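You operate a simulated robot arm through the tools that you are given. There is no shell and no other tool. Be economical: measure what you need, move in short steps, check, and stop when the job is done.

You run a simulated robot arm. Do the job below in one go: nothing can be reset, and whatever is moved stays where it is left.

## Task
Gauge the cylinder on the width gauge, turn it a quarter, gauge it again.
Fine: open the yellow jaw after each reading; it stays on the gauge, lot label toward the length gauge.

The check looks at the end state, three seconds after you hand in, the way a careful person would. Anything else that was tipped, shoved, dropped, spilled or broken makes it a failure.

## Robot
A 6-joint arm with a fingered hand, on a carriage that runs on a rail from [-0.004, -1.197] to [0.003, 0.943] (x, y) and turns from -135 to 197 degrees about z. Base frame: it is fixed where the carriage stands at the start and does not move with it; the origin is on the floor, on the carriage's upright axis, x ahead of it, y to its left, z up; the surface under the hand at the start is at about z = 0.8. Lengths are in m, angles in degrees, forces in N, time in s.
Its first joint turns from -166.0 to 166.0 degrees. Places, roughly: bright metal cylinder (5x5x10 cm) [0.9, 0.6, 0.9]; seat of the width gauge [0.8, 0.4, 0.8]; yellow sliding jaw [0.8, 0.3, 0.8]. Payload 4 kg.
The TCP is the grasp point between the finger pads, 0.026 m short of the fingertips. In the tool frame z runs along the fingers and y along their closing line. Largest opening 0.132 m; the body of the gripper starts 0.073 m behind the TCP. The gripper is a hand of 4 fingers: y runs from the thumb to the fingers, the wrist lies at [0, 0, -0.239] in the tool frame, and closing takes about 1.5 s.
Orientation is that of the tool frame in the base frame, as [roll, pitch, yaw] about the fixed x, y, z axes, in that order (R = Rz(yaw) Ry(pitch) Rx(roll)). With the fingers straight down and closing along the base's y, the tool's x points along the base's -x, its y along +y and its z along -z.

## Interface
- The arm moves only by the tool apply_moves. Its argument "increments" is a list of rows, each a list of 2 entries, a list of its own where there are three numbers: the shift along the base's x, y, z in cm, then the turn, a rotation vector about the base's x, y, z in degrees. In form: [[[dx, dy, dz], [ax, ay, az]], ...]. A call has 1 to 10 rows; each row shifts and turns the commanded pose from where the row before left it. "gripper" is the gripper command, from -1 (shut) to 1 (fully open), values between in proportion, set as the call begins (left out, the last holds). A row lasts 0.2 s, in which the tool goes at most 0.05 m and 8.6 degrees; a call with a longer step from one row to the next is refused whole, and so is a gripper value outside its range. Where a pose cannot be reached the arm comes as near as it can. A force on the tool above 40 N (or 10 N above the force at the start of the call, whichever is more), or a blocked arm, ends the call early, and 0.2 s more pass. Each finger travels about 0.045 m/s and halts on what it meets, pressing with about 31 N; the grip force reading is that of the motor and also rises with nothing between the fingers. The clock runs only during rows and for 0.2 s after the last one: add rows that do not move to give the fingers time. The reply holds the time, the measured pose of the TCP, the force on the tool along the base axes, the opening and the grip force, in the units named above and with some noise, with the torque about the TCP (base axes, N m) and any sound that the robot's microphone picked up.
- Cameras (640 x 400 px; columns grow to the right, rows downward): "scene" is now at [0.2981, 0.1965, 1.3483]; the picture's right is [0.07, -1.00, 0.00], its down [-0.76, -0.06, -0.64] and it looks along [0.64, 0.05, -0.76] (base axes); focal length 287 px, centre (320, 200). "wrist" rides on the gripper at [0.068, 0.002, -0.097] in the tool frame; the picture's right is [-0.03, 1.00, 0.00], its down [-0.82, -0.02, -0.58] and it looks along [-0.58, -0.01, 0.82] (tool axes); focal length 270 px, centre (320, 200). There is no depth. A picture from a camera that has moved, and an enlarged one, comes with that camera's place and axes in the base frame and with its lens.
- snapshot(camera): a new picture of that camera. No time passes.
- raise_lower(by): slides the trunk up (or, below 0, down) by that many m; the arm and the scene camera ride with it, the base frame stays. It gives what a move gives, with no picture.
- drive_base(legs): drives the robot by 1 to 6 legs, each [ahead, left, turn to the left] in m, m and degrees, along the robot's own axes; the way and the turn of a leg run together, so that a leg with both is an arc; at most 1.5 m and 180 degrees a leg. The arm and the cameras ride along, it lands a little off, and it stops where it bumps. It keeps to its track: a leg is cut to what the track allows. It gives what a move gives.
- move_fingers(finger1, finger2, finger3, thumb_bend): sets how far each is bent, from 0 (flat) to 1 (curled in); at 0.3 the hand is open as for a grip, at 0.7 the pads meet at the TCP. One left out holds its place. A second passes; each finger stops where it meets its share of the squeeze, and holds until it gets a number again. A gripper value or a shape takes the hand back. It gives what a move gives, with no picture; readings hold the bend of each and the force on the fingers (four entries, about 0 where the hand has none), thumb and palm.
- set_grasp(shape): the hand has 4 fingers and takes this shape, open, in about a second: jaw (thumb against the fingers, like two jaws); tri (thumb and two fingers); tip (a fingertip pinch); poke (one finger out to press); point (the index stretched); flat (the hand flat); cup (the hand cupped); fist (a fist). The gripper value then closes the fingers along that shape, each until it touches; the sizes above hold for jaw. It gives what a move gives, with no picture.
- pan_tilt(pan, tilt): turns the head with the scene camera to pan (to the left, within 143 degrees either way) and tilt (down, from -29 to 69), counted from straight ahead of the robot. It gives what a move gives.
- zoom(camera, box): a new picture of the part [left, top, right, bottom] of that camera's present view, enlarged. No time passes.
- job_done(): hands the job in; it is judged then, once.

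Work in short steps. Places have to be worked out from the pictures, the camera data and where the tool is seen: move nearer, look again, correct. Check each grasp and each placing, and mend what went wrong. You have 120 turns and 78 pictures in all, those below and enlarged ones among them. Open the gripper and draw the arm clear of the work before you hand the job in, unless the task says otherwise; then end with one line.

The tools are called after ">>>" as a command line: name --argument value ..., lists and objects as JSON in quotes. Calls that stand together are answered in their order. apply_moves: Moves the arm, as the interface text tells. Its arguments: {"type":"object","properties":{"increments":{"type":"array","items":{"type":"array"}},"gripper":{"type":"number"}},"required":["increments"]} The other tools are called the same way: raise_lower (by) slides the trunk up or down; set_grasp (shape) gives the hand a shape; move_fingers (finger1, finger2, finger3, thumb_bend) moves the fingers one by one; drive_base (legs) drives the base; pan_tilt (pan, tilt) turns the head that bears the scene camera; snapshot (camera) takes a picture; zoom (camera, box) takes an enlarged picture of a part of a camera's view; job_done () hands the job in.

At the start:

```text
time_s: 0.0
position: [0.7444, 0.0636, 1.0337]
tcp_rot: [180.0, 0.0, -179.9]
wrist_force: [0.7, -0.1, -0.2]
torque: [-0.01, 0.0, 0.0]
opening: 0.1319
gripper_force: 0.2
shape: jaw
bend: [0.3, 0.3, 0.3, 0.3]
finger forces: [0.0, 0.0, 0.0, 0.0, 0.0, 0.0]
trunk travel left (down, up): [-0.375, 0.253]
robot x, y, heading: [-0.005, 0.0014, -0.2]
head pan, tilt: [4.3, 49.9]
```

scene: 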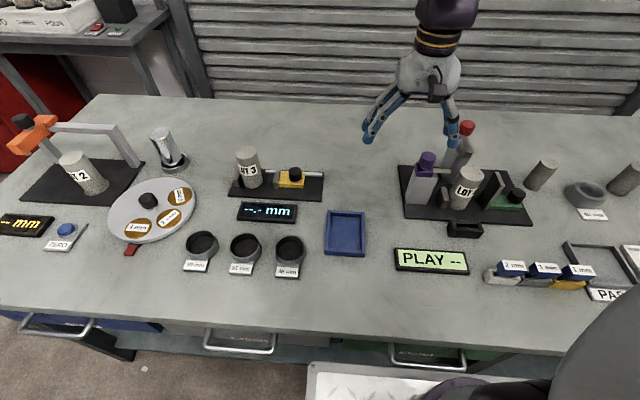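
wrist: 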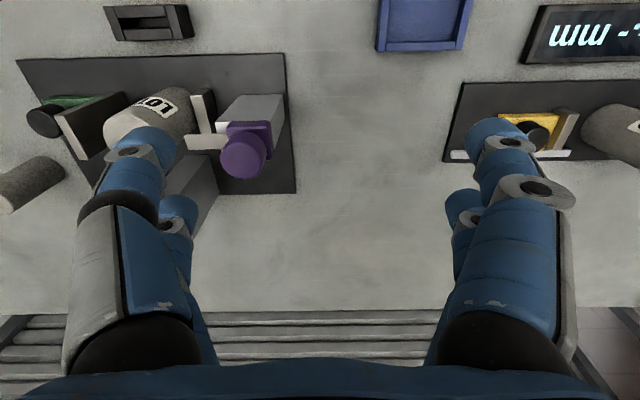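

I'll look closer at the width gauge, the left area and the right area.

>>> zoom --camera "scene" --box '[200, 120, 360, 220]'

>>> zoom --camera "scene" --box '[0, 100, 224, 240]'

>>> zoom --camera "scene" --box '[380, 120, 640, 282]'

```text
4.00 times, centred on (280, 170) of scene
camera zoom: at [0.2981, 0.1965, 1.3483], right [0.07, -1.0, 0.0], down [-0.76, -0.06, -0.64], along [0.64, 0.05, -0.76], focal length 1147 px, centre (480, 320)
```

zoom: 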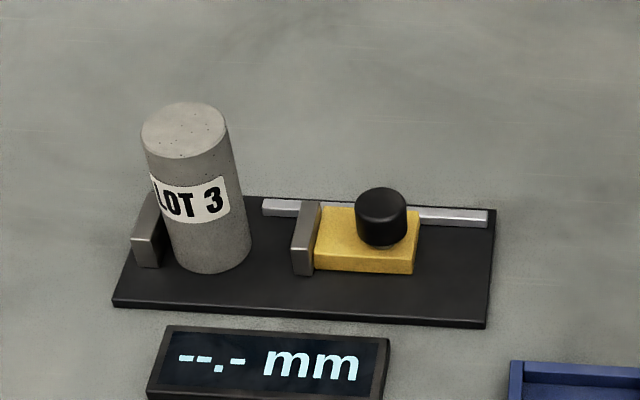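

```text
2.86 times, centred on (112, 170) of scene
camera zoom: at [0.2981, 0.1965, 1.3483], right [0.07, -1.0, 0.0], down [-0.76, -0.06, -0.64], along [0.64, 0.05, -0.76], focal length 819 px, centre (914, 286)
```

zoom: 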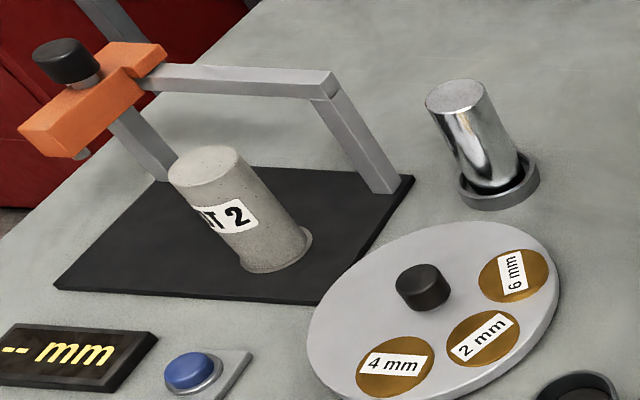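

```text
2.46 times, centred on (510, 201) of scene
camera zoom: at [0.2981, 0.1965, 1.3483], right [0.07, -1.0, 0.0], down [-0.76, -0.06, -0.64], along [0.64, 0.05, -0.76], focal length 706 px, centre (-148, 198)
```

zoom: 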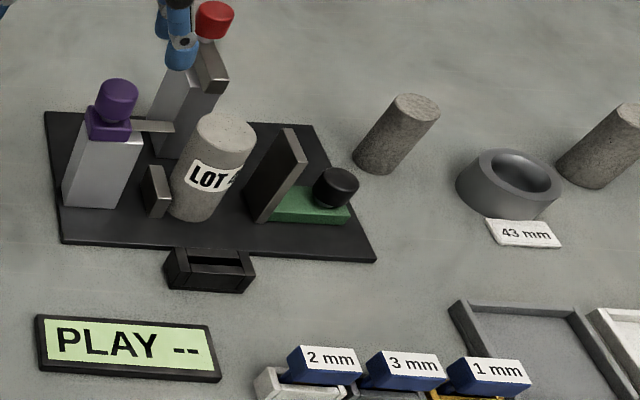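

The LOT 3 cylinder already stands on the width gauge at about (0.80, 0.41), label facing roughly -x. The yellow jaw's knob is at about (0.80, 0.30), and the length gauge (orange) is to the left, at +y. I'll drive left to work in front of it.

>>> drive_base --legs '[[0, 0.3, 0]]'

>>> snapshot --camera "scene"

>>> snapshot --camera "wrist"

```text
time_s: 2.0
position: [0.7462, 0.3626, 1.0337]
tcp_rot: [180.0, 0.0, -179.9]
wrist_force: [-1.2, -0.3, 0.0]
torque: [-0.01, -0.02, 0.0]
opening: 0.1319
gripper_force: 0.2
shape: jaw
bend: [0.3, 0.3, 0.3, 0.3]
finger forces: [0.1, 0.0, 0.0, 0.0, 0.0, 0.0]
trunk travel left (down, up): [-0.375, 0.253]
robot x, y, heading: [0.0013, 0.2996, -0.0]
head pan, tilt: [4.3, 49.9]
```

```text
72 pictures are left
camera scene: at [0.2985, 0.4944, 1.3483], right [0.08, -1.0, 0.0], down [-0.76, -0.06, -0.64], along [0.64, 0.05, -0.76], focal length 287 px, centre (320, 200)
```

scene: 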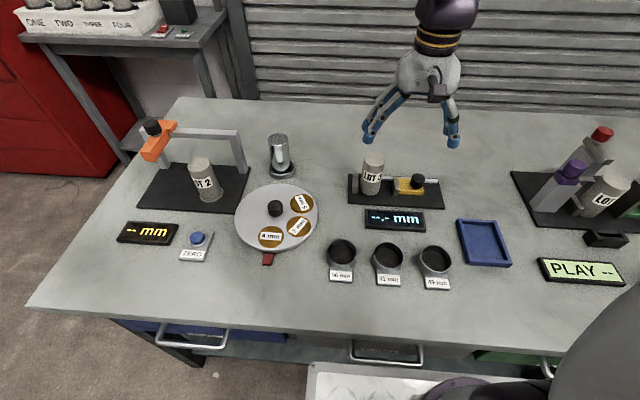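

```text
71 pictures are left
camera wrist: at [0.6774, 0.3641, 1.1308], right [0.02, 1.0, 0.0], down [0.82, -0.02, 0.58], along [0.58, -0.01, -0.82], focal length 270 px, centre (320, 200)
```

wrist: 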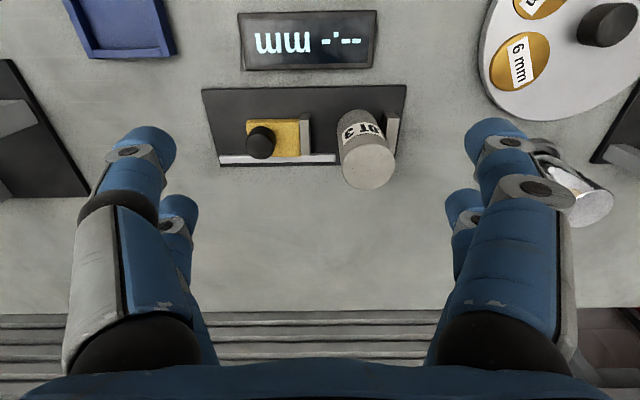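

The knob checks out at about (0.795, 0.30) and the cylinder top at (0.80, 0.41, 0.907). I'll turn the hand +90° about z, so it closes along x, and bring it over the knob at a safe height.

>>> apply_moves --increments '[[[0.5, -0.6, 0], [0, 0, 8.5]], [[0.5, -0.6, 0], [0, 0, 8.5]], [[0.5, -0.6, 0], [0, 0, 8.5]], [[0.5, -0.6, 0], [0, 0, 8.5]], [[0.5, -0.6, 0], [0, 0, 8.5]], [[0.5, -0.6, 0], [0, 0, 8.5]], [[0.5, -0.6, 0], [0, 0, 8.5]], [[0.5, -0.6, 0], [0, 0, 8.5]], [[0.5, -0.6, 0], [0, 0, 8.5]], [[0.5, -0.8, 0], [0, 0, 8.5]]]'

>>> apply_moves --increments '[[[0, 0, -2], [0, 0, 4.9]], [[0, 0, -2], [0, 0, 0]], [[0, 0, 0], [0, 0, 0]]]'

>>> snapshot --camera "wrist"

>>> snapshot --camera "scene"

```text
time_s: 4.2
position: [0.7958, 0.3096, 1.0335]
tcp_rot: [-179.9, -0.5, -95.2]
wrist_force: [0.5, 0.4, -0.2]
torque: [-0.01, -0.01, 0.03]
opening: 0.1317
gripper_force: 0.0
shape: jaw
bend: [0.3, 0.3, 0.3, 0.3]
finger forces: [0.0, 0.0, 0.1, 0.0, 0.1, 0.0]
out of reach, approached as far as the arm can: row 10
trunk travel left (down, up): [-0.375, 0.253]
robot x, y, heading: [-0.0011, 0.2958, 0.2]
head pan, tilt: [4.3, 49.9]
```

```text
time_s: 5.0
position: [0.7916, 0.3488, 0.9925]
tcp_rot: [-179.9, -0.9, -90.6]
wrist_force: [0.7, 0.2, 0.4]
torque: [-0.03, -0.01, 0.0]
opening: 0.1319
gripper_force: 0.0
shape: jaw
bend: [0.3, 0.3, 0.3, 0.3]
finger forces: [0.0, 0.1, 0.0, 0.1, 0.0, 0.0]
out of reach, approached as far as the arm can: row 1, 2
trunk travel left (down, up): [-0.375, 0.253]
robot x, y, heading: [0.003, 0.2983, 0.1]
head pan, tilt: [4.3, 49.9]
```

```text
70 pictures are left
camera wrist: at [0.7882, 0.2817, 1.0893], right [-1.0, 0.04, 0.0], down [0.03, 0.82, 0.57], along [0.02, 0.57, -0.82], focal length 270 px, centre (320, 200)
```

wrist: 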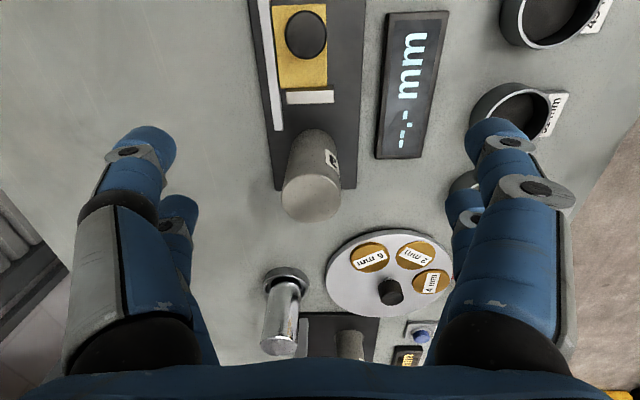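

```text
69 pictures are left
camera scene: at [0.2985, 0.4944, 1.3483], right [0.08, -1.0, 0.0], down [-0.76, -0.06, -0.64], along [0.64, 0.05, -0.76], focal length 287 px, centre (320, 200)
```

scene: 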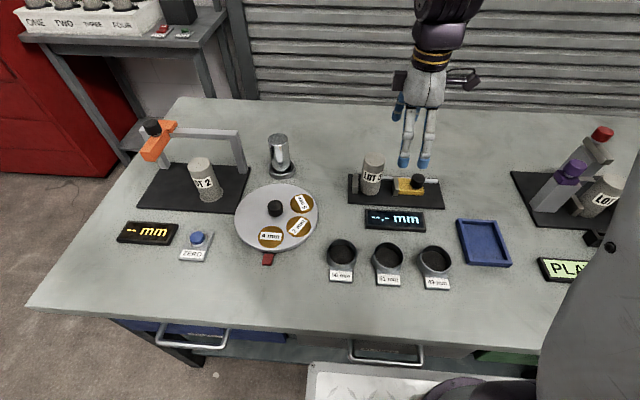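

The commanded pose hit a wrist joint limit and the hand ended 5 cm off in y, though nothing was touched. I'll raise it again and drive the base right, so the target lies more to the left and the wrist has margin.

>>> apply_moves --increments '[[[0, 0, 2], [0, 0, 0]], [[0, 0, 3], [0, 0, 0]]]'

>>> drive_base --legs '[[0, -0.2, 0]]'

>>> apply_moves --increments '[[[0, 0, 0], [0, 0, 0]]]'

```text
time_s: 5.6
position: [0.7905, 0.3551, 1.0424]
tcp_rot: [-179.9, -0.5, -90.4]
wrist_force: [0.2, 0.5, -0.1]
torque: [0.02, 0.04, -0.02]
opening: 0.1318
gripper_force: 0.0
shape: jaw
bend: [0.3, 0.3, 0.3, 0.3]
finger forces: [0.1, 0.0, 0.0, 0.0, 0.0, 0.0]
out of reach, approached as far as the arm can: row 1
trunk travel left (down, up): [-0.375, 0.253]
robot x, y, heading: [0.0014, 0.2977, 0.2]
head pan, tilt: [4.3, 49.9]
```

```text
time_s: 7.2
position: [0.7915, 0.155, 1.0426]
tcp_rot: [-179.9, -0.5, -90.5]
wrist_force: [0.6, -0.1, -0.3]
torque: [-0.01, 0.0, 0.02]
opening: 0.1321
gripper_force: 0.1
shape: jaw
bend: [0.3, 0.3, 0.3, 0.3]
finger forces: [0.0, 0.1, 0.0, 0.0, 0.1, 0.0]
trunk travel left (down, up): [-0.375, 0.253]
robot x, y, heading: [-0.0014, 0.0977, -0.0]
head pan, tilt: [4.3, 49.9]
```

```text
time_s: 7.6
position: [0.7911, 0.1538, 1.0422]
tcp_rot: [-180.0, -0.5, -90.4]
wrist_force: [0.0, -1.2, -0.3]
torque: [0.03, -0.03, 0.02]
opening: 0.1321
gripper_force: 0.0
shape: jaw
bend: [0.3, 0.3, 0.3, 0.3]
finger forces: [0.0, 0.0, 0.0, 0.0, 0.1, 0.0]
trunk travel left (down, up): [-0.375, 0.253]
robot x, y, heading: [0.0035, 0.0967, 0.0]
head pan, tilt: [4.3, 49.9]
```

Now I'll move over to the knob (y ≈ 0.30) and check from above.

>>> apply_moves --increments '[[[0.1, 3, 0], [0, 0, 0]], [[0.1, 3, 0], [0, 0, 0]], [[0.1, 3, 0], [0, 0, 0]], [[0.1, 3, 0], [0, 0, 0]], [[0.1, 2.5, 0], [0, 0.5, 0.4]], [[0, 0, -3], [0, 0, 0]], [[0, 0, -3], [0, 0, 0]], [[0, 0, 0], [0, 0, 0]]]'

>>> snapshot --camera "wrist"

>>> snapshot --camera "scene"

```text
time_s: 9.4
position: [0.7949, 0.2997, 0.9807]
tcp_rot: [179.6, -0.4, -90.0]
wrist_force: [-0.6, -0.4, 0.0]
torque: [0.01, 0.02, 0.0]
opening: 0.1319
gripper_force: 0.1
shape: jaw
bend: [0.3, 0.3, 0.3, 0.3]
finger forces: [0.0, 0.0, 0.1, 0.0, 0.1, 0.0]
trunk travel left (down, up): [-0.375, 0.253]
robot x, y, heading: [-0.0009, 0.0964, 0.1]
head pan, tilt: [4.3, 49.9]
```

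```text
68 pictures are left
camera wrist: at [0.7927, 0.2317, 1.0784], right [-1.0, 0.03, 0.01], down [0.03, 0.82, 0.57], along [0.01, 0.57, -0.82], focal length 270 px, centre (320, 200)
```

wrist: 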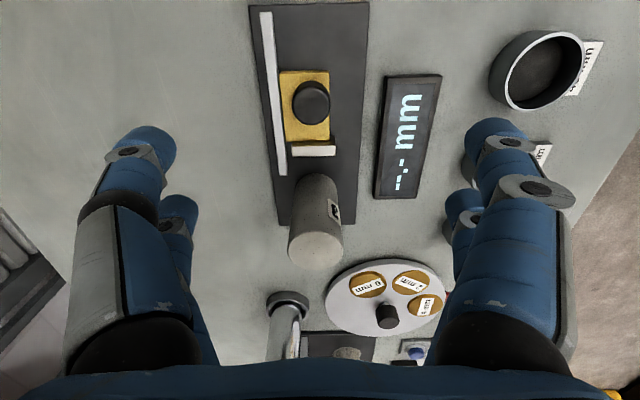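

```text
67 pictures are left
camera scene: at [0.2979, 0.2933, 1.3483], right [0.08, -1.0, 0.0], down [-0.76, -0.06, -0.64], along [0.64, 0.05, -0.76], focal length 287 px, centre (320, 200)
```

scene: 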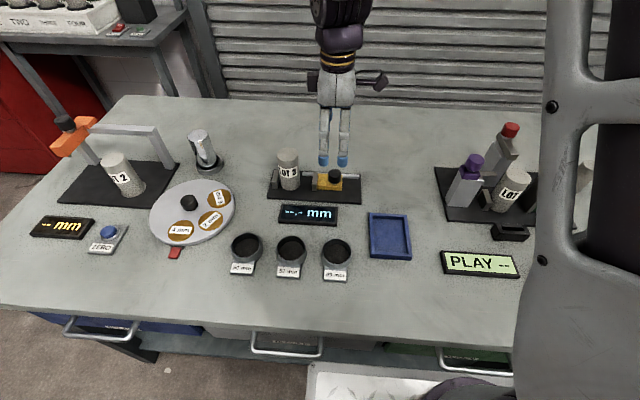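

Knob seen at about (0.798, 0.292). I'll zoom in to judge its height before descending.

>>> zoom --camera "scene" --box '[260, 135, 372, 205]'

>>> zoom --camera "wrist" --box '[220, 20, 460, 170]'

```text
5.71 times, centred on (316, 170) of scene
camera zoom: at [0.2979, 0.2933, 1.3483], right [0.08, -1.0, 0.0], down [-0.76, -0.06, -0.64], along [0.64, 0.05, -0.76], focal length 1639 px, centre (343, 371)
```

zoom: 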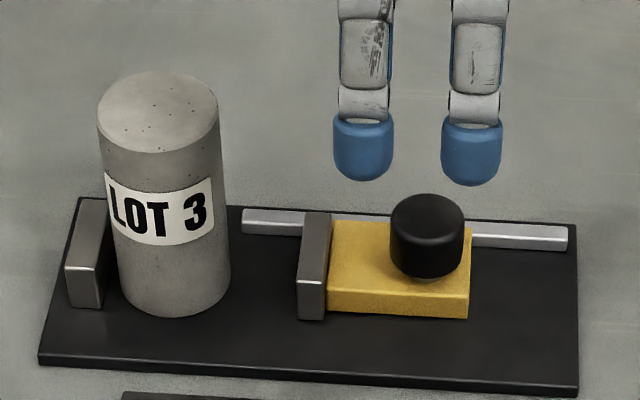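

```text
2.67 times, centred on (340, 95) of wrist
camera zoom: at [0.7927, 0.2317, 1.0784], right [-1.0, 0.03, 0.01], down [0.03, 0.82, 0.57], along [0.01, 0.57, -0.82], focal length 721 px, centre (267, 480)
```

zoom: 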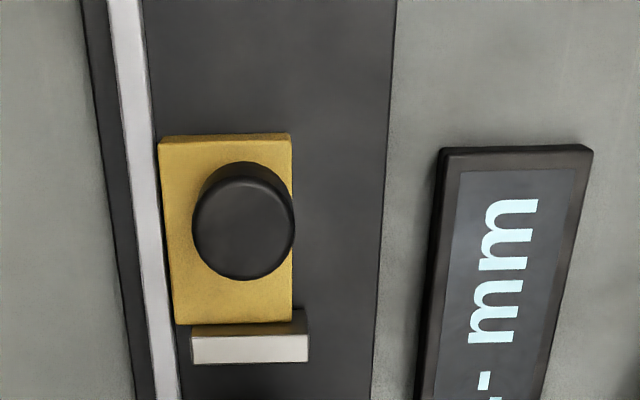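

The knob is about 3 cm across with its top at z≈0.857, on a yellow body whose top is near 0.83. Descending so the fingertips straddle the knob along x, clear of the yellow body.

>>> apply_moves --increments '[[[0.3, -0.4, -3], [0, 0, 0]], [[0, 0, -3], [0, 0, 0]], [[0, 0, -3], [0, 0, 0]], [[0, 0, -1.8], [0, 0, 0]], [[0, 0, 0], [0, 0, 0]]]'

>>> zoom --camera "scene" --box '[260, 135, 372, 205]'

>>> snapshot --camera "wrist"

```text
time_s: 10.6
position: [0.7972, 0.2968, 0.8727]
tcp_rot: [179.7, -0.5, -90.0]
wrist_force: [0.4, -0.1, -0.4]
torque: [0.0, -0.01, -0.02]
opening: 0.1319
gripper_force: 0.1
shape: jaw
bend: [0.3, 0.3, 0.3, 0.3]
finger forces: [0.1, 0.0, 0.0, 0.0, 0.0, 0.0]
trunk travel left (down, up): [-0.375, 0.253]
robot x, y, heading: [-0.0011, 0.0974, 0.1]
head pan, tilt: [4.3, 49.9]
```

```text
5.71 times, centred on (316, 170) of scene
camera zoom: at [0.298, 0.2933, 1.3483], right [0.08, -1.0, 0.0], down [-0.76, -0.06, -0.64], along [0.64, 0.05, -0.76], focal length 1639 px, centre (343, 371)
```

zoom: 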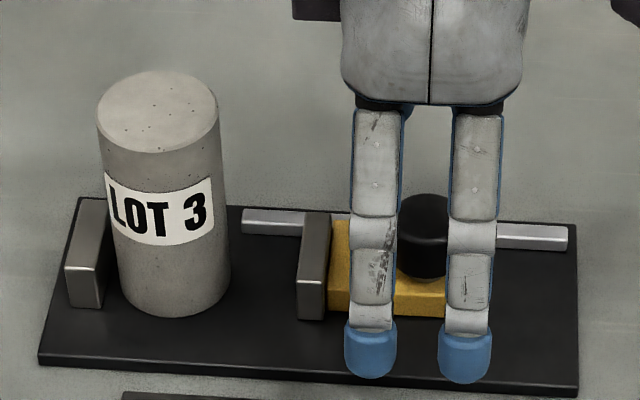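

```text
63 pictures are left
camera wrist: at [0.7949, 0.228, 0.9706], right [-1.0, 0.03, 0.01], down [0.03, 0.82, 0.57], along [0.01, 0.57, -0.82], focal length 270 px, centre (320, 200)
```

wrist: 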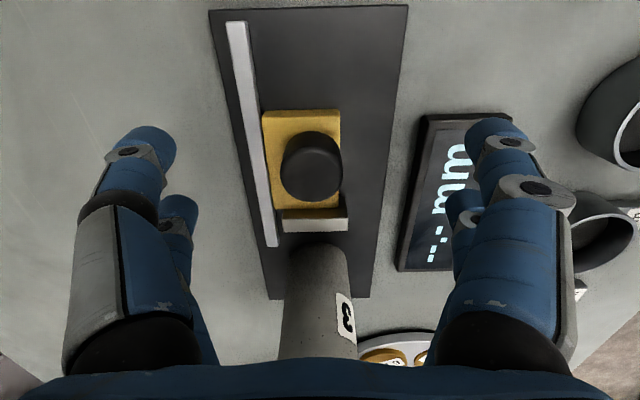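

The knob centre is at y≈0.291, so I'll shift −0.5 cm in y and close on it.

>>> apply_moves --increments '[[[0.2, -0.5, 0], [0, 0, 0]], [[0, 0, 0], [0, 0, 0]]]'

>>> apply_moves --increments '[[[0, 0, 0], [0, 0, 0]], [[0, 0, 0], [0, 0, 0]], [[0, 0, 0], [0, 0, 0]], [[0, 0, 0], [0, 0, 0]], [[0, 0, 0], [0, 0, 0]], [[0, 0, 0], [0, 0, 0]], [[0, 0, 0], [0, 0, 0]], [[0, 0, 0], [0, 0, 0]]]' --gripper -1

>>> zoom --camera "scene" --box '[260, 135, 372, 205]'

>>> snapshot --camera "wrist"

```text
time_s: 11.2
position: [0.7992, 0.2908, 0.8729]
tcp_rot: [179.6, -0.4, -90.1]
wrist_force: [-1.7, 0.4, -0.1]
torque: [-0.01, -0.03, 0.02]
opening: 0.132
gripper_force: 0.1
shape: jaw
bend: [0.3, 0.3, 0.3, 0.3]
finger forces: [0.1, 0.0, 0.0, 0.1, 0.1, 0.0]
trunk travel left (down, up): [-0.375, 0.253]
robot x, y, heading: [-0.0009, 0.0981, 0.2]
head pan, tilt: [4.3, 49.9]
```

```text
time_s: 13.0
position: [0.7995, 0.2906, 0.8726]
tcp_rot: [179.6, -0.6, -90.0]
wrist_force: [1.2, 3.8, -2.2]
torque: [0.03, -0.04, 0.02]
opening: 0.0003
gripper_force: 16.4
shape: jaw
bend: [0.61, 0.72, 0.73, 0.7]
finger forces: [0.1, 11.7, 11.7, 0.0, 0.0, 0.0]
trunk travel left (down, up): [-0.375, 0.253]
robot x, y, heading: [-0.0036, 0.0959, 0.0]
head pan, tilt: [4.3, 49.9]
```

```text
5.71 times, centred on (316, 170) of scene
camera zoom: at [0.2981, 0.2936, 1.3482], right [0.08, -1.0, 0.0], down [-0.76, -0.06, -0.64], along [0.64, 0.05, -0.77], focal length 1639 px, centre (343, 371)
```

zoom: 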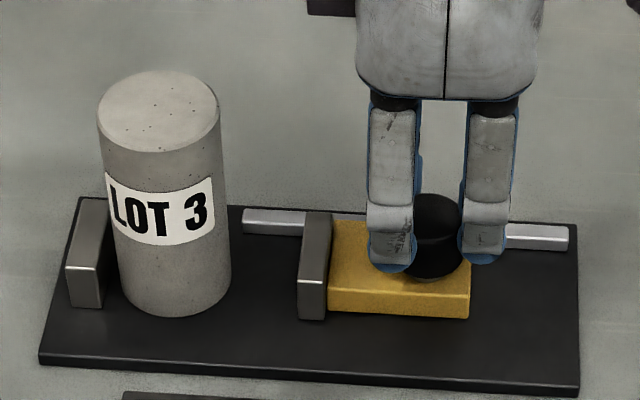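

```text
61 pictures are left
camera wrist: at [0.7976, 0.223, 0.9709], right [-1.0, 0.03, 0.01], down [0.03, 0.82, 0.57], along [0.01, 0.57, -0.82], focal length 270 px, centre (320, 200)
```

wrist: 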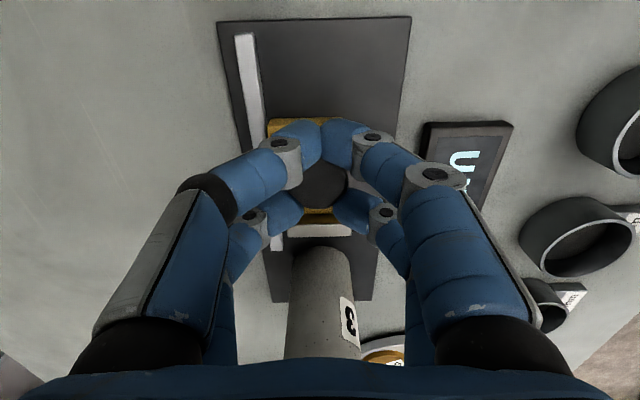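

The two finger pairs cage the knob on its −y and +y sides, which lets me push it either way. Sliding the jaw +y toward the cylinder (gap ≈ 2.9 cm).

>>> apply_moves --increments '[[[0, 0.4, 0], [0, 0, 0]], [[0, 0.4, 0], [0, 0, 0]], [[0, 0.4, 0], [0, 0, 0]], [[0, 0.4, 0], [0, 0, 0]], [[0, 0.3, 0], [0, 0, 0]], [[0, 0, 0], [0, 0, 0]]]'

>>> zoom --camera "scene" --box '[250, 130, 378, 230]'

```text
time_s: 14.4
position: [0.8003, 0.3091, 0.8728]
tcp_rot: [179.6, -0.5, -90.0]
wrist_force: [-2.3, -0.5, 0.3]
torque: [-0.07, 0.1, 0.09]
opening: 0.0
gripper_force: 30.8
shape: jaw
bend: [0.61, 0.72, 0.73, 0.7]
finger forces: [0.0, 23.4, 21.2, 0.0, 0.1, 0.0]
trunk travel left (down, up): [-0.375, 0.253]
robot x, y, heading: [0.0006, 0.0988, -0.0]
head pan, tilt: [4.3, 49.9]
```

```text
4.00 times, centred on (314, 180) of scene
camera zoom: at [0.2979, 0.2933, 1.3483], right [0.08, -1.0, 0.0], down [-0.76, -0.06, -0.64], along [0.64, 0.05, -0.76], focal length 1147 px, centre (344, 280)
```

zoom: 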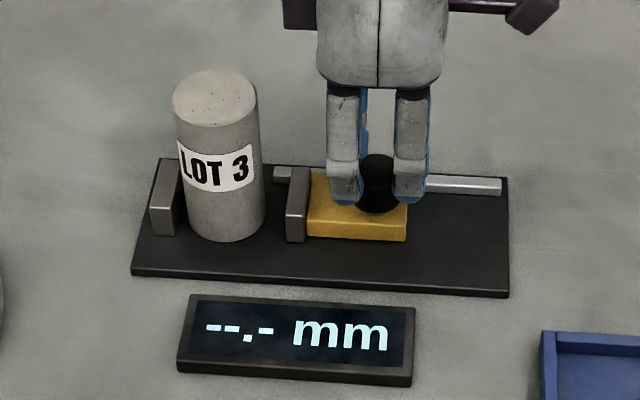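

The slide works; about 1.3 cm of gap remains. Continuing in smaller steps.

>>> apply_moves --increments '[[[0, 0.25, 0], [0, 0, 0]], [[0, 0.25, 0], [0, 0, 0]], [[0, 0.25, 0], [0, 0, 0]], [[0, 0.2, 0], [0, 0, 0]], [[0, 0.15, 0], [0, 0, 0]], [[0, 0, 0], [0, 0, 0]]]'

>>> zoom --camera "scene" --box '[250, 130, 378, 230]'

```text
time_s: 15.8
position: [0.8, 0.321, 0.8731]
tcp_rot: [179.4, -0.5, -90.0]
wrist_force: [-7.5, -0.5, -0.2]
torque: [-0.06, 0.19, 0.05]
opening: 0.0
gripper_force: 30.6
shape: jaw
bend: [0.61, 0.72, 0.73, 0.7]
finger forces: [0.0, 25.6, 20.9, 0.1, 0.1, 0.0]
trunk travel left (down, up): [-0.375, 0.253]
robot x, y, heading: [0.0013, 0.0975, 0.1]
head pan, tilt: [4.3, 49.9]
```

```text
4.00 times, centred on (314, 180) of scene
camera zoom: at [0.2977, 0.2934, 1.3484], right [0.08, -1.0, 0.0], down [-0.76, -0.06, -0.64], along [0.64, 0.05, -0.76], focal length 1147 px, centre (344, 280)
```

zoom: 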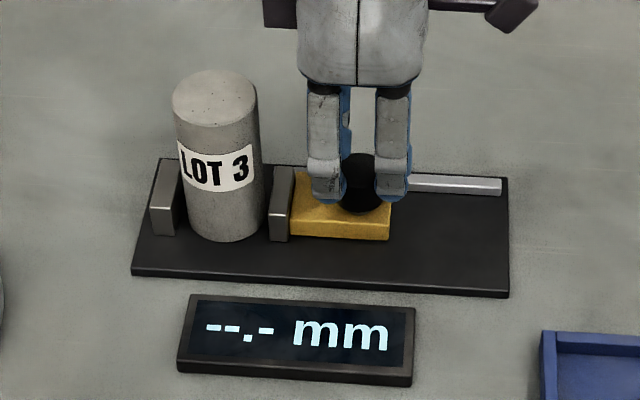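

Almost touching; continuing in 1 mm steps.

>>> apply_moves --increments '[[[0, 0.1, 0], [0, 0, 0]], [[0, 0.1, 0], [0, 0, 0]], [[0, 0.1, 0], [0, 0, 0]], [[0, 0.1, 0], [0, 0, 0]], [[0, 0.1, 0], [0, 0, 0]], [[0, 0, 0], [0, 0, 0]]]'

>>> zoom --camera "scene" --box '[250, 130, 378, 230]'

```text
time_s: 17.2
position: [0.802, 0.3243, 0.8732]
tcp_rot: [179.6, -0.5, -89.9]
wrist_force: [-8.9, -0.7, -0.8]
torque: [-0.04, 0.19, 0.04]
opening: 0.0001
gripper_force: 31.0
shape: jaw
bend: [0.61, 0.72, 0.73, 0.7]
finger forces: [0.0, 26.0, 21.0, 0.0, 0.0, 0.0]
trunk travel left (down, up): [-0.375, 0.253]
robot x, y, heading: [-0.0015, 0.0958, 0.2]
head pan, tilt: [4.3, 49.9]
```

```text
4.00 times, centred on (314, 180) of scene
camera zoom: at [0.2977, 0.2933, 1.3484], right [0.08, -1.0, 0.0], down [-0.76, -0.06, -0.64], along [0.64, 0.05, -0.76], focal length 1147 px, centre (344, 280)
```

zoom: 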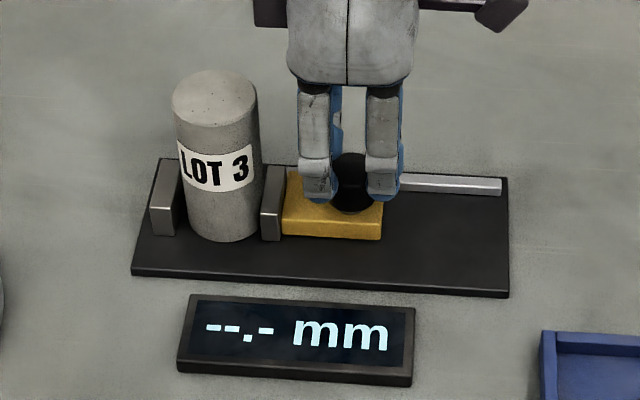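

Contact isn't reached yet, as there's no y force and no reading. Another few mm.

>>> apply_moves --increments '[[[0, 0.1, 0], [0, 0, 0]], [[0, 0.1, 0], [0, 0, 0]], [[0, 0.1, 0], [0, 0, 0]], [[0, 0.1, 0], [0, 0, 0]], [[0, 0, 0], [0, 0, 0]]]'

>>> zoom --camera "scene" --box '[250, 130, 378, 230]'

```text
time_s: 18.4
position: [0.8007, 0.3287, 0.8745]
tcp_rot: [179.6, -0.5, -90.1]
wrist_force: [-6.8, -2.6, -5.9]
torque: [-0.05, 0.17, 0.08]
opening: 0.0
gripper_force: 31.0
shape: jaw
bend: [0.6, 0.72, 0.73, 0.7]
finger forces: [0.0, 24.2, 21.4, 0.1, 0.0, 0.0]
trunk travel left (down, up): [-0.375, 0.253]
robot x, y, heading: [-0.0009, 0.0972, -0.1]
head pan, tilt: [4.3, 49.9]
```

```text
4.00 times, centred on (314, 180) of scene
camera zoom: at [0.298, 0.2933, 1.3483], right [0.08, -1.0, 0.0], down [-0.76, -0.06, -0.64], along [0.64, 0.05, -0.76], focal length 1147 px, centre (344, 280)
```

zoom: 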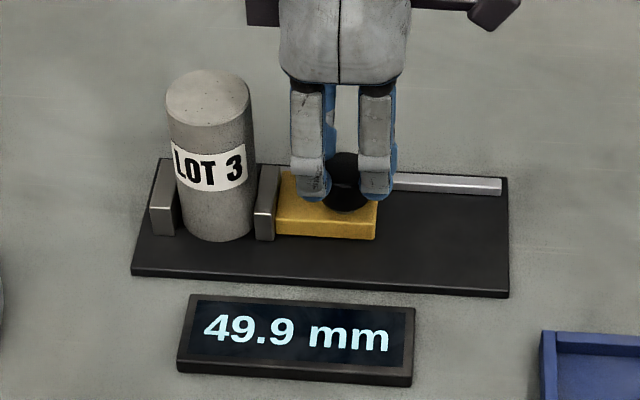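

The display reads 49.9 mm. I'll hold briefly and check the reading is steady.

>>> apply_moves --increments '[[[0, 0.05, 0], [0, 0, 0]], [[0, 0, 0], [0, 0, 0]], [[0, 0, 0], [0, 0, 0]], [[0, 0, 0], [0, 0, 0]], [[0, 0, 0], [0, 0, 0]]]'

>>> zoom --camera "scene" --box '[250, 130, 378, 230]'

```text
time_s: 19.6
position: [0.8007, 0.3295, 0.8744]
tcp_rot: [179.6, -0.6, -90.0]
wrist_force: [-3.8, -0.8, -3.9]
torque: [-0.06, 0.09, 0.06]
opening: 0.0
gripper_force: 31.1
shape: jaw
bend: [0.6, 0.72, 0.73, 0.7]
finger forces: [0.0, 23.7, 22.5, 0.0, 0.0, 0.1]
trunk travel left (down, up): [-0.375, 0.253]
robot x, y, heading: [-0.0003, 0.0978, 0.1]
head pan, tilt: [4.3, 49.9]
```

```text
4.00 times, centred on (314, 180) of scene
camera zoom: at [0.298, 0.2933, 1.3483], right [0.08, -1.0, 0.0], down [-0.76, -0.06, -0.64], along [0.64, 0.05, -0.76], focal length 1147 px, centre (344, 280)
```

zoom: 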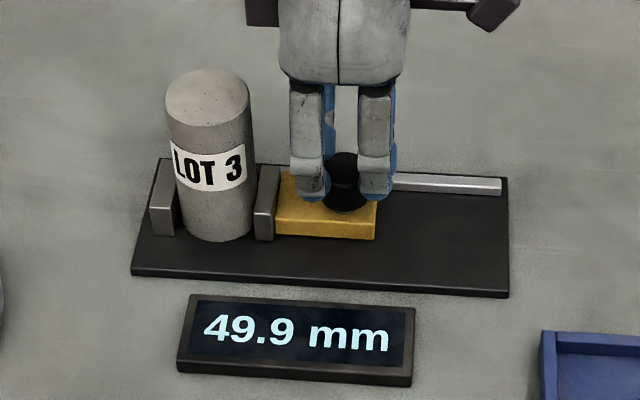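

Reading steady at 49.9 mm. Now I'll slide the jaw back open (−y, about 4 cm) to its start position.

>>> apply_moves --increments '[[[0, -0.1, 0], [0, 0, 0]], [[0, -0.4, 0], [0, 0, 0]], [[0, -0.5, 0], [0, 0, 0]], [[0, -0.5, 0], [0, 0, 0]], [[0, -0.5, 0], [0, 0, 0]], [[0, -0.5, 0], [0, 0, 0]], [[0, -0.5, 0], [0, 0, 0]], [[0, -0.5, 0], [0, 0, 0]], [[0, -0.4, 0], [0, 0, 0]], [[0, 0, 0], [0, 0, 0]]]'

>>> apply_moves --increments '[[[0, 0, 0], [0, 0, 0]], [[0, 0, 0], [0, 0, 0]], [[0, 0, 0], [0, 0, 0]], [[0, 0, 0], [0, 0, 0]], [[0, 0, 0], [0, 0, 0]], [[0, 0, 0], [0, 0, 0]], [[0, 0, 0], [0, 0, 0]], [[0, 0, 0], [0, 0, 0]]]' --gripper 1

>>> zoom --camera "scene" --box '[250, 130, 378, 230]'

```text
time_s: 21.8
position: [0.8012, 0.2932, 0.8748]
tcp_rot: [179.7, -0.3, -89.8]
wrist_force: [-5.2, 23.7, -3.9]
torque: [0.46, 0.1, -0.01]
opening: 0.0
gripper_force: 30.8
shape: jaw
bend: [0.6, 0.72, 0.73, 0.7]
finger forces: [0.0, 36.9, 29.9, 0.0, 0.0, 0.1]
trunk travel left (down, up): [-0.375, 0.253]
robot x, y, heading: [0.0002, 0.0965, 0.4]
head pan, tilt: [4.3, 49.9]
```

```text
time_s: 23.6
position: [0.8007, 0.2896, 0.8745]
tcp_rot: [179.6, -0.4, -89.9]
wrist_force: [-0.1, -0.4, 0.0]
torque: [0.0, -0.02, 0.02]
opening: 0.1318
gripper_force: 0.1
shape: jaw
bend: [0.3, 0.3, 0.3, 0.3]
finger forces: [0.0, 0.1, 0.0, 0.0, 0.1, 0.1]
trunk travel left (down, up): [-0.375, 0.253]
robot x, y, heading: [0.0013, 0.0953, 0.1]
head pan, tilt: [4.3, 49.9]
```

```text
4.00 times, centred on (314, 180) of scene
camera zoom: at [0.298, 0.2933, 1.3483], right [0.08, -1.0, 0.0], down [-0.76, -0.06, -0.64], along [0.64, 0.05, -0.76], focal length 1147 px, centre (344, 280)
```

zoom: 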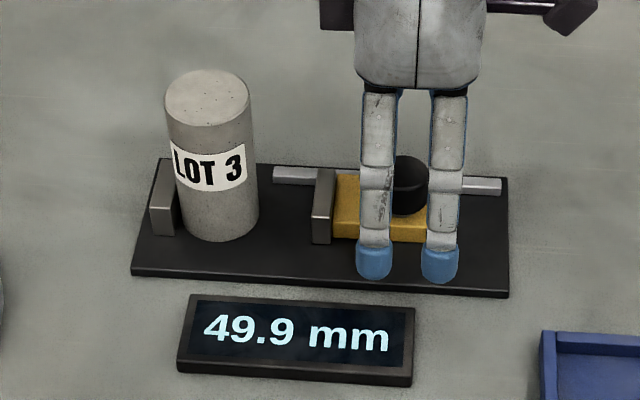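

The jaw is open again, with the cylinder upright and shifted slightly against the anvil. Rising and moving over the cylinder with the same hand orientation.

>>> apply_moves --increments '[[[0, 0, 3], [0, 0, 0]], [[0, 0, 4], [0, 0, 0]], [[0, 0, 4], [0, 0, 0]], [[0, 0, 3], [0, 0, 0]], [[0, 4, 0], [0, 0, 0]], [[0, 4, 0], [0, 0, 0]], [[0, 4, 0], [0, 0, 0]], [[0, 0.4, 0], [0, 0, 0]], [[0, 0, 0], [0, 0, 0]]]'

>>> snapshot --camera "wrist"

>>> zoom --camera "scene" --box '[250, 130, 378, 230]'

```text
time_s: 25.6
position: [0.8008, 0.4125, 1.0139]
tcp_rot: [179.6, -0.5, -90.0]
wrist_force: [0.5, 0.7, 0.1]
torque: [0.01, -0.01, 0.03]
opening: 0.132
gripper_force: 0.0
shape: jaw
bend: [0.3, 0.3, 0.3, 0.3]
finger forces: [0.0, 0.0, 0.1, 0.1, 0.0, 0.0]
trunk travel left (down, up): [-0.375, 0.253]
robot x, y, heading: [-0.0016, 0.0971, 0.2]
head pan, tilt: [4.3, 49.9]
```

```text
54 pictures are left
camera wrist: at [0.7991, 0.3457, 1.1117], right [-1.0, 0.03, 0.01], down [0.03, 0.82, 0.57], along [0.01, 0.57, -0.82], focal length 270 px, centre (320, 200)
```

wrist: 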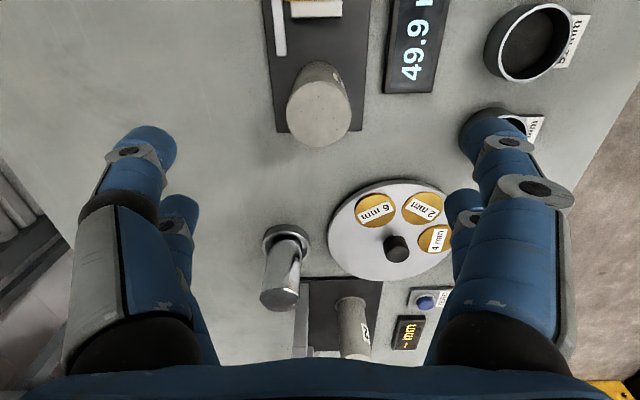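

```text
4.00 times, centred on (314, 180) of scene
camera zoom: at [0.298, 0.2933, 1.3483], right [0.08, -1.0, 0.0], down [-0.76, -0.06, -0.64], along [0.64, 0.05, -0.76], focal length 1147 px, centre (344, 280)
```

zoom: 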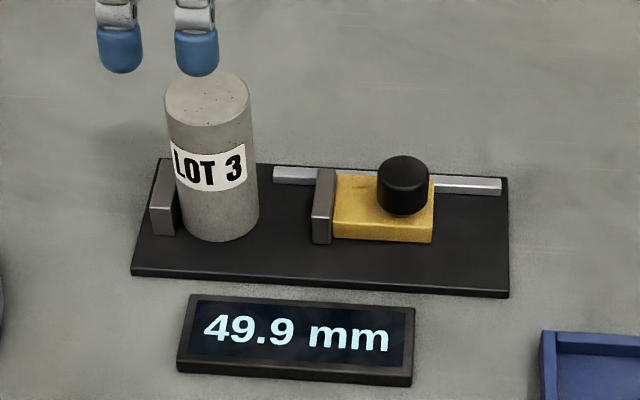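

Cylinder axis at about (0.800, 0.411). Descending around it with the fingers open along x.

>>> apply_moves --increments '[[[0, -0.15, -3], [0, 0, 0]], [[0, 0, -3], [0, 0, 0]], [[0, 0, -3], [0, 0, 0]], [[0, 0, -3], [0, 0, 0]], [[0, 0, -1], [0, 0, 0]], [[0, 0, 0], [0, 0, 0]]]'

>>> snapshot --camera "wrist"

>>> zoom --camera "scene" --box '[250, 130, 378, 230]'

```text
time_s: 27.0
position: [0.8015, 0.4144, 0.8835]
tcp_rot: [179.6, -0.5, -89.9]
wrist_force: [-0.2, 0.9, -0.4]
torque: [0.01, 0.03, 0.0]
opening: 0.1317
gripper_force: 0.1
shape: jaw
bend: [0.3, 0.3, 0.3, 0.3]
finger forces: [0.1, 0.0, 0.0, 0.0, 0.1, 0.0]
trunk travel left (down, up): [-0.375, 0.253]
robot x, y, heading: [-0.0023, 0.0944, -0.1]
head pan, tilt: [4.3, 49.9]
```

```text
52 pictures are left
camera wrist: at [0.7991, 0.3461, 0.9814], right [-1.0, 0.03, 0.01], down [0.03, 0.82, 0.57], along [0.01, 0.57, -0.82], focal length 270 px, centre (320, 200)
```

wrist: 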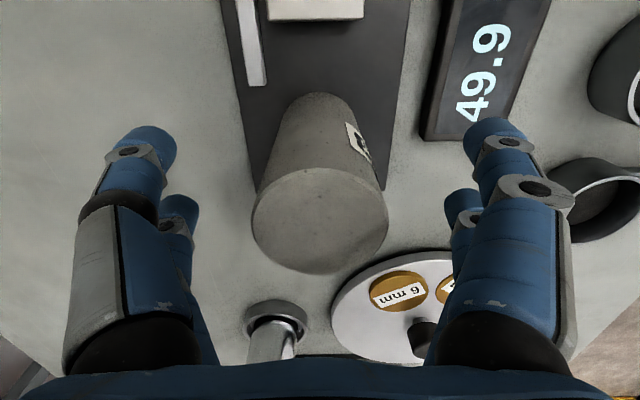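

```text
4.00 times, centred on (314, 180) of scene
camera zoom: at [0.298, 0.2933, 1.3483], right [0.08, -1.0, 0.0], down [-0.76, -0.06, -0.64], along [0.64, 0.05, -0.76], focal length 1147 px, centre (344, 280)
```

zoom: 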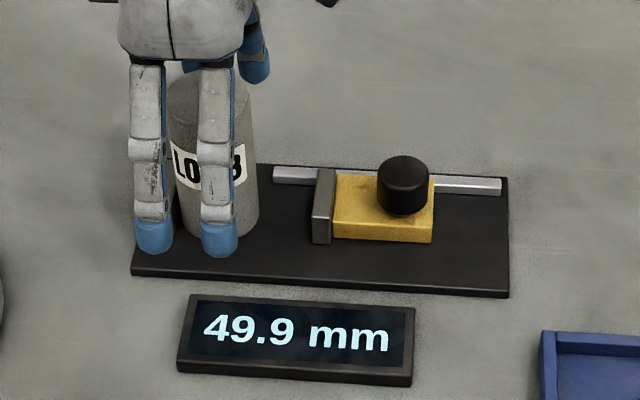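

The cylinder axis shows at (0.800, 0.409) against a TCP y of about 0.414. I'll shift −0.5 cm in y, then close on it.

>>> apply_moves --increments '[[[-0.1, -0.5, 0], [0, 0, 0]], [[0, 0, 0], [0, 0, 0]]]'

>>> apply_moves --increments '[[[0, 0, 0], [0, 0, 0]], [[0, 0, 0], [0, 0, 0]], [[0, 0, 0], [0, 0, 0]], [[0, 0, 0], [0, 0, 0]], [[0, 0, 0], [0, 0, 0]], [[0, 0, 0], [0, 0, 0]], [[0, 0, 0], [0, 0, 0]]]' --gripper -1

>>> snapshot --camera "wrist"

>>> zoom --camera "scene" --box '[250, 130, 378, 230]'

```text
time_s: 27.6
position: [0.7993, 0.4079, 0.8841]
tcp_rot: [179.6, -0.4, -89.9]
wrist_force: [0.2, -0.3, -0.6]
torque: [-0.01, -0.01, -0.01]
opening: 0.1321
gripper_force: 0.1
shape: jaw
bend: [0.3, 0.3, 0.3, 0.3]
finger forces: [0.1, 0.0, 0.1, 0.0, 0.0, 0.1]
trunk travel left (down, up): [-0.375, 0.253]
robot x, y, heading: [-0.002, 0.0934, 0.2]
head pan, tilt: [4.3, 49.9]
```

```text
time_s: 29.2
position: [0.8002, 0.4089, 0.8837]
tcp_rot: [179.5, -0.5, -90.0]
wrist_force: [0.1, -0.9, 0.5]
torque: [0.0, -0.01, 0.03]
opening: 0.0288
gripper_force: 31.2
shape: jaw
bend: [0.73, 0.74, 0.74, 0.7]
finger forces: [28.1, 30.9, 29.1, 0.0, 23.0, 0.0]
trunk travel left (down, up): [-0.375, 0.253]
robot x, y, heading: [0.0023, 0.0978, 0.2]
head pan, tilt: [4.3, 49.9]
```

```text
50 pictures are left
camera wrist: at [0.7978, 0.3404, 0.9812], right [-1.0, 0.03, 0.01], down [0.03, 0.82, 0.57], along [0.01, 0.57, -0.82], focal length 270 px, centre (320, 200)
```

wrist: 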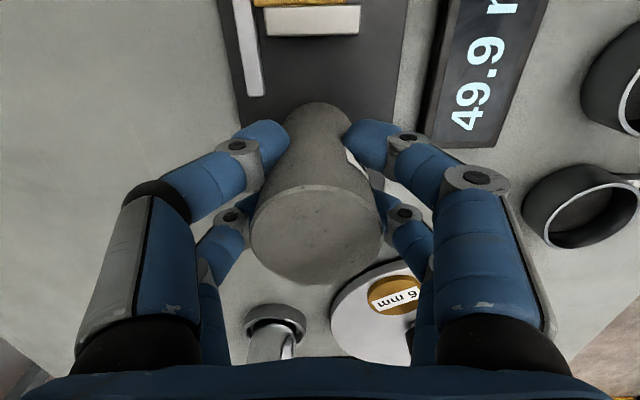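

```text
4.00 times, centred on (314, 180) of scene
camera zoom: at [0.2981, 0.2934, 1.3482], right [0.08, -1.0, 0.0], down [-0.76, -0.06, -0.64], along [0.64, 0.05, -0.77], focal length 1147 px, centre (344, 280)
```

zoom: 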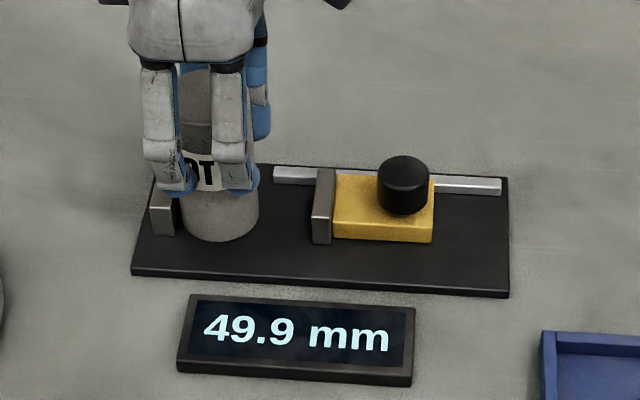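

A firm four-point grip. I'll lift 3 cm while easing away from the anvil, then check.

>>> apply_moves --increments '[[[0, -0.2, 0.4], [0, 0, 0]], [[0, -0.3, 0.8], [0, 0, 0]], [[0, -0.3, 1], [0, 0, 0]], [[0, 0, 1], [0, 0, 0]], [[0, 0, 0], [0, 0, 0]]]'

>>> snapshot --camera "scene"

```text
time_s: 30.4
position: [0.8013, 0.3996, 0.9171]
tcp_rot: [179.5, -0.5, -90.1]
wrist_force: [-0.1, -0.2, -4.4]
torque: [-0.03, 0.04, -0.03]
opening: 0.0288
gripper_force: 31.0
shape: jaw
bend: [0.73, 0.73, 0.74, 0.7]
finger forces: [28.2, 30.9, 29.0, 0.0, 23.2, 0.0]
trunk travel left (down, up): [-0.375, 0.253]
robot x, y, heading: [-0.0003, 0.0995, 0.3]
head pan, tilt: [4.3, 49.9]
```

```text
48 pictures are left
camera scene: at [0.2982, 0.2934, 1.3482], right [0.08, -1.0, 0.0], down [-0.76, -0.06, -0.64], along [0.64, 0.05, -0.77], focal length 287 px, centre (320, 200)
```

scene: 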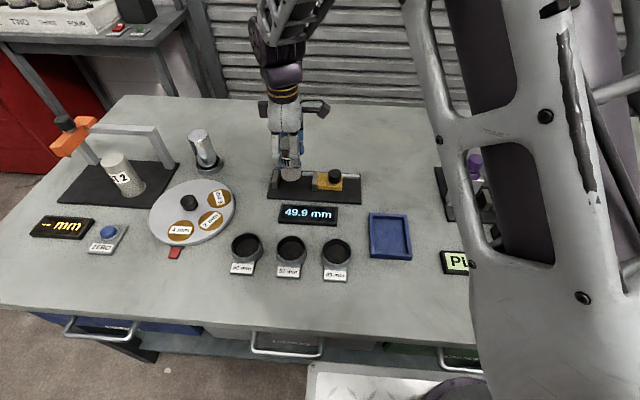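

Held firmly (4.4 N weight). Turning −90° about z (clockwise from above), which swings the label from −x to +y, toward the orange length gauge.

>>> apply_moves --increments '[[[0, 0, 0], [0, 0, -8]], [[0, 0, 0], [0, 0, -8]], [[0, 0, 0], [0, 0, -8]], [[0, 0, 0], [0, 0, -8]], [[0, 0, 0], [0, 0, -8]], [[0, 0, 0], [0, 0, -8]], [[0, 0, 0], [0, 0, -8]], [[0, 0, 0], [0, 0, -8]], [[0, 0, 0], [0, 0, -8]], [[0, 0, 0], [0, 0, -8]]]'

>>> apply_moves --increments '[[[0, 0, 0], [0, 0, -8]], [[0, 0, 0], [0, 0, -2]], [[0, 0, 0], [0, 0, 0]], [[0, 0, 0], [0, 0, 0]]]'

>>> snapshot --camera "wrist"

>>> zoom --camera "scene" --box '[250, 130, 378, 230]'

```text
time_s: 32.6
position: [0.8004, 0.3996, 0.9161]
tcp_rot: [179.6, -0.4, -170.2]
wrist_force: [0.2, -0.5, -3.5]
torque: [0.02, 0.02, -0.02]
opening: 0.0289
gripper_force: 30.5
shape: jaw
bend: [0.73, 0.73, 0.74, 0.7]
finger forces: [28.2, 30.9, 29.2, 0.1, 23.4, 0.1]
trunk travel left (down, up): [-0.375, 0.253]
robot x, y, heading: [-0.0016, 0.097, 0.0]
head pan, tilt: [4.3, 49.9]
```

```text
time_s: 33.6
position: [0.7993, 0.4014, 0.9157]
tcp_rot: [179.7, -0.6, 179.9]
wrist_force: [-0.4, 0.1, -4.9]
torque: [0.04, 0.02, -0.03]
opening: 0.0288
gripper_force: 31.0
shape: jaw
bend: [0.73, 0.73, 0.74, 0.7]
finger forces: [28.2, 30.8, 29.2, 0.0, 23.5, 0.0]
trunk travel left (down, up): [-0.375, 0.253]
robot x, y, heading: [0.0022, 0.0953, 0.2]
head pan, tilt: [4.3, 49.9]
```

```text
47 pictures are left
camera wrist: at [0.7312, 0.4009, 1.0131], right [0.03, 1.0, 0.01], down [0.82, -0.03, 0.57], along [0.57, -0.01, -0.82], focal length 270 px, centre (320, 200)
```

wrist: 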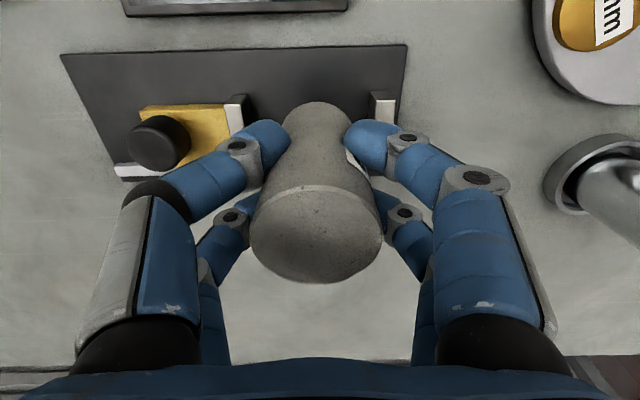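

```text
4.00 times, centred on (314, 180) of scene
camera zoom: at [0.2981, 0.2934, 1.3483], right [0.08, -1.0, 0.0], down [-0.76, -0.06, -0.64], along [0.64, 0.05, -0.77], focal length 1147 px, centre (344, 280)
```

zoom: 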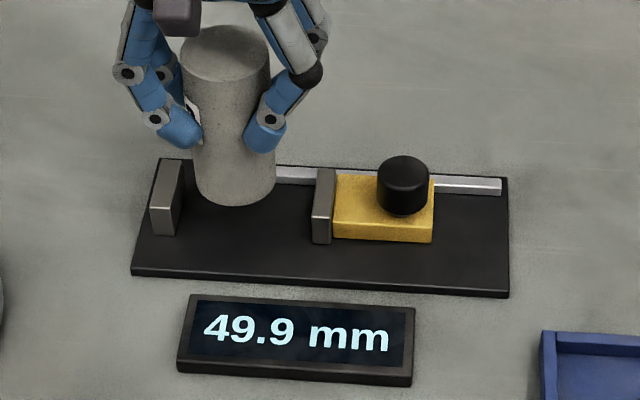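

Turned, with the label now on the +y side under the finger. Lowering it gently onto the seat.

>>> apply_moves --increments '[[[0, 0, -1], [0, 0, 0]], [[0, 0, -1], [0, 0, 0]], [[0, 0, -0.6], [0, 0, 0]], [[0, 0, -0.2], [0, 0, 0]], [[0, 0, -0.2], [0, 0, 0]], [[0, 0, 0], [0, 0, 0]]]'

>>> zoom --camera "scene" --box '[250, 130, 378, 230]'

```text
time_s: 35.0
position: [0.8, 0.4001, 0.8855]
tcp_rot: [179.6, -0.5, 180.0]
wrist_force: [0.1, -0.1, -4.3]
torque: [0.0, 0.0, 0.01]
opening: 0.0288
gripper_force: 31.6
shape: jaw
bend: [0.73, 0.73, 0.74, 0.7]
finger forces: [28.4, 31.0, 29.4, 0.0, 23.5, 0.0]
trunk travel left (down, up): [-0.375, 0.253]
robot x, y, heading: [-0.001, 0.0949, -0.0]
head pan, tilt: [4.3, 49.9]
```

```text
4.00 times, centred on (314, 180) of scene
camera zoom: at [0.2981, 0.2934, 1.3483], right [0.08, -1.0, 0.0], down [-0.76, -0.06, -0.64], along [0.64, 0.05, -0.77], focal length 1147 px, centre (344, 280)
```

zoom: 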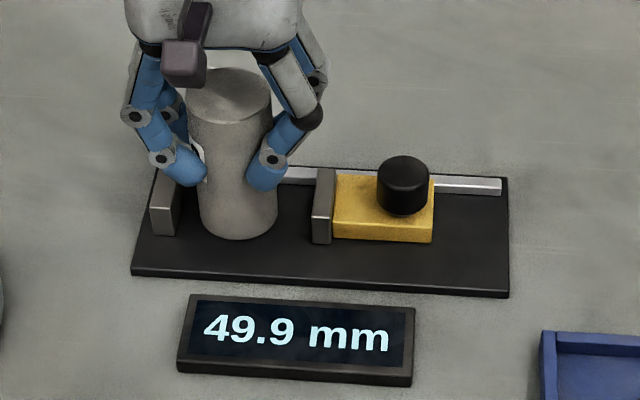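

Still carrying the weight, so about 1–2 mm above the seat. Lowering in 0.5 mm steps until the force changes.

>>> apply_moves --increments '[[[0, 0, -0.05], [0, 0, 0]], [[0, 0, -0.05], [0, 0, 0]], [[0, 0, 0], [0, 0, 0]]]'

>>> apply_moves --increments '[[[0, 0, -0.05], [0, 0, 0]], [[0, 0, -0.05], [0, 0, 0]], [[0, 0, 0], [0, 0, 0]]]'

```text
time_s: 35.8
position: [0.7984, 0.4, 0.8841]
tcp_rot: [179.6, -0.6, -180.0]
wrist_force: [-0.2, 0.3, -3.6]
torque: [0.03, -0.02, 0.0]
opening: 0.0285
gripper_force: 31.1
shape: jaw
bend: [0.73, 0.73, 0.74, 0.7]
finger forces: [28.4, 31.0, 29.3, 0.1, 23.4, 0.1]
trunk travel left (down, up): [-0.375, 0.253]
robot x, y, heading: [-0.0009, 0.0936, 0.1]
head pan, tilt: [4.3, 49.9]
```

```text
time_s: 36.6
position: [0.8003, 0.3999, 0.8841]
tcp_rot: [179.6, -0.5, 180.0]
wrist_force: [-1.1, 0.7, -1.4]
torque: [-0.06, 0.02, -0.07]
opening: 0.0287
gripper_force: 30.9
shape: jaw
bend: [0.73, 0.74, 0.74, 0.7]
finger forces: [28.9, 31.1, 29.0, 0.1, 23.7, 0.0]
trunk travel left (down, up): [-0.375, 0.253]
robot x, y, heading: [0.0004, 0.0978, 0.1]
head pan, tilt: [4.3, 49.9]
```

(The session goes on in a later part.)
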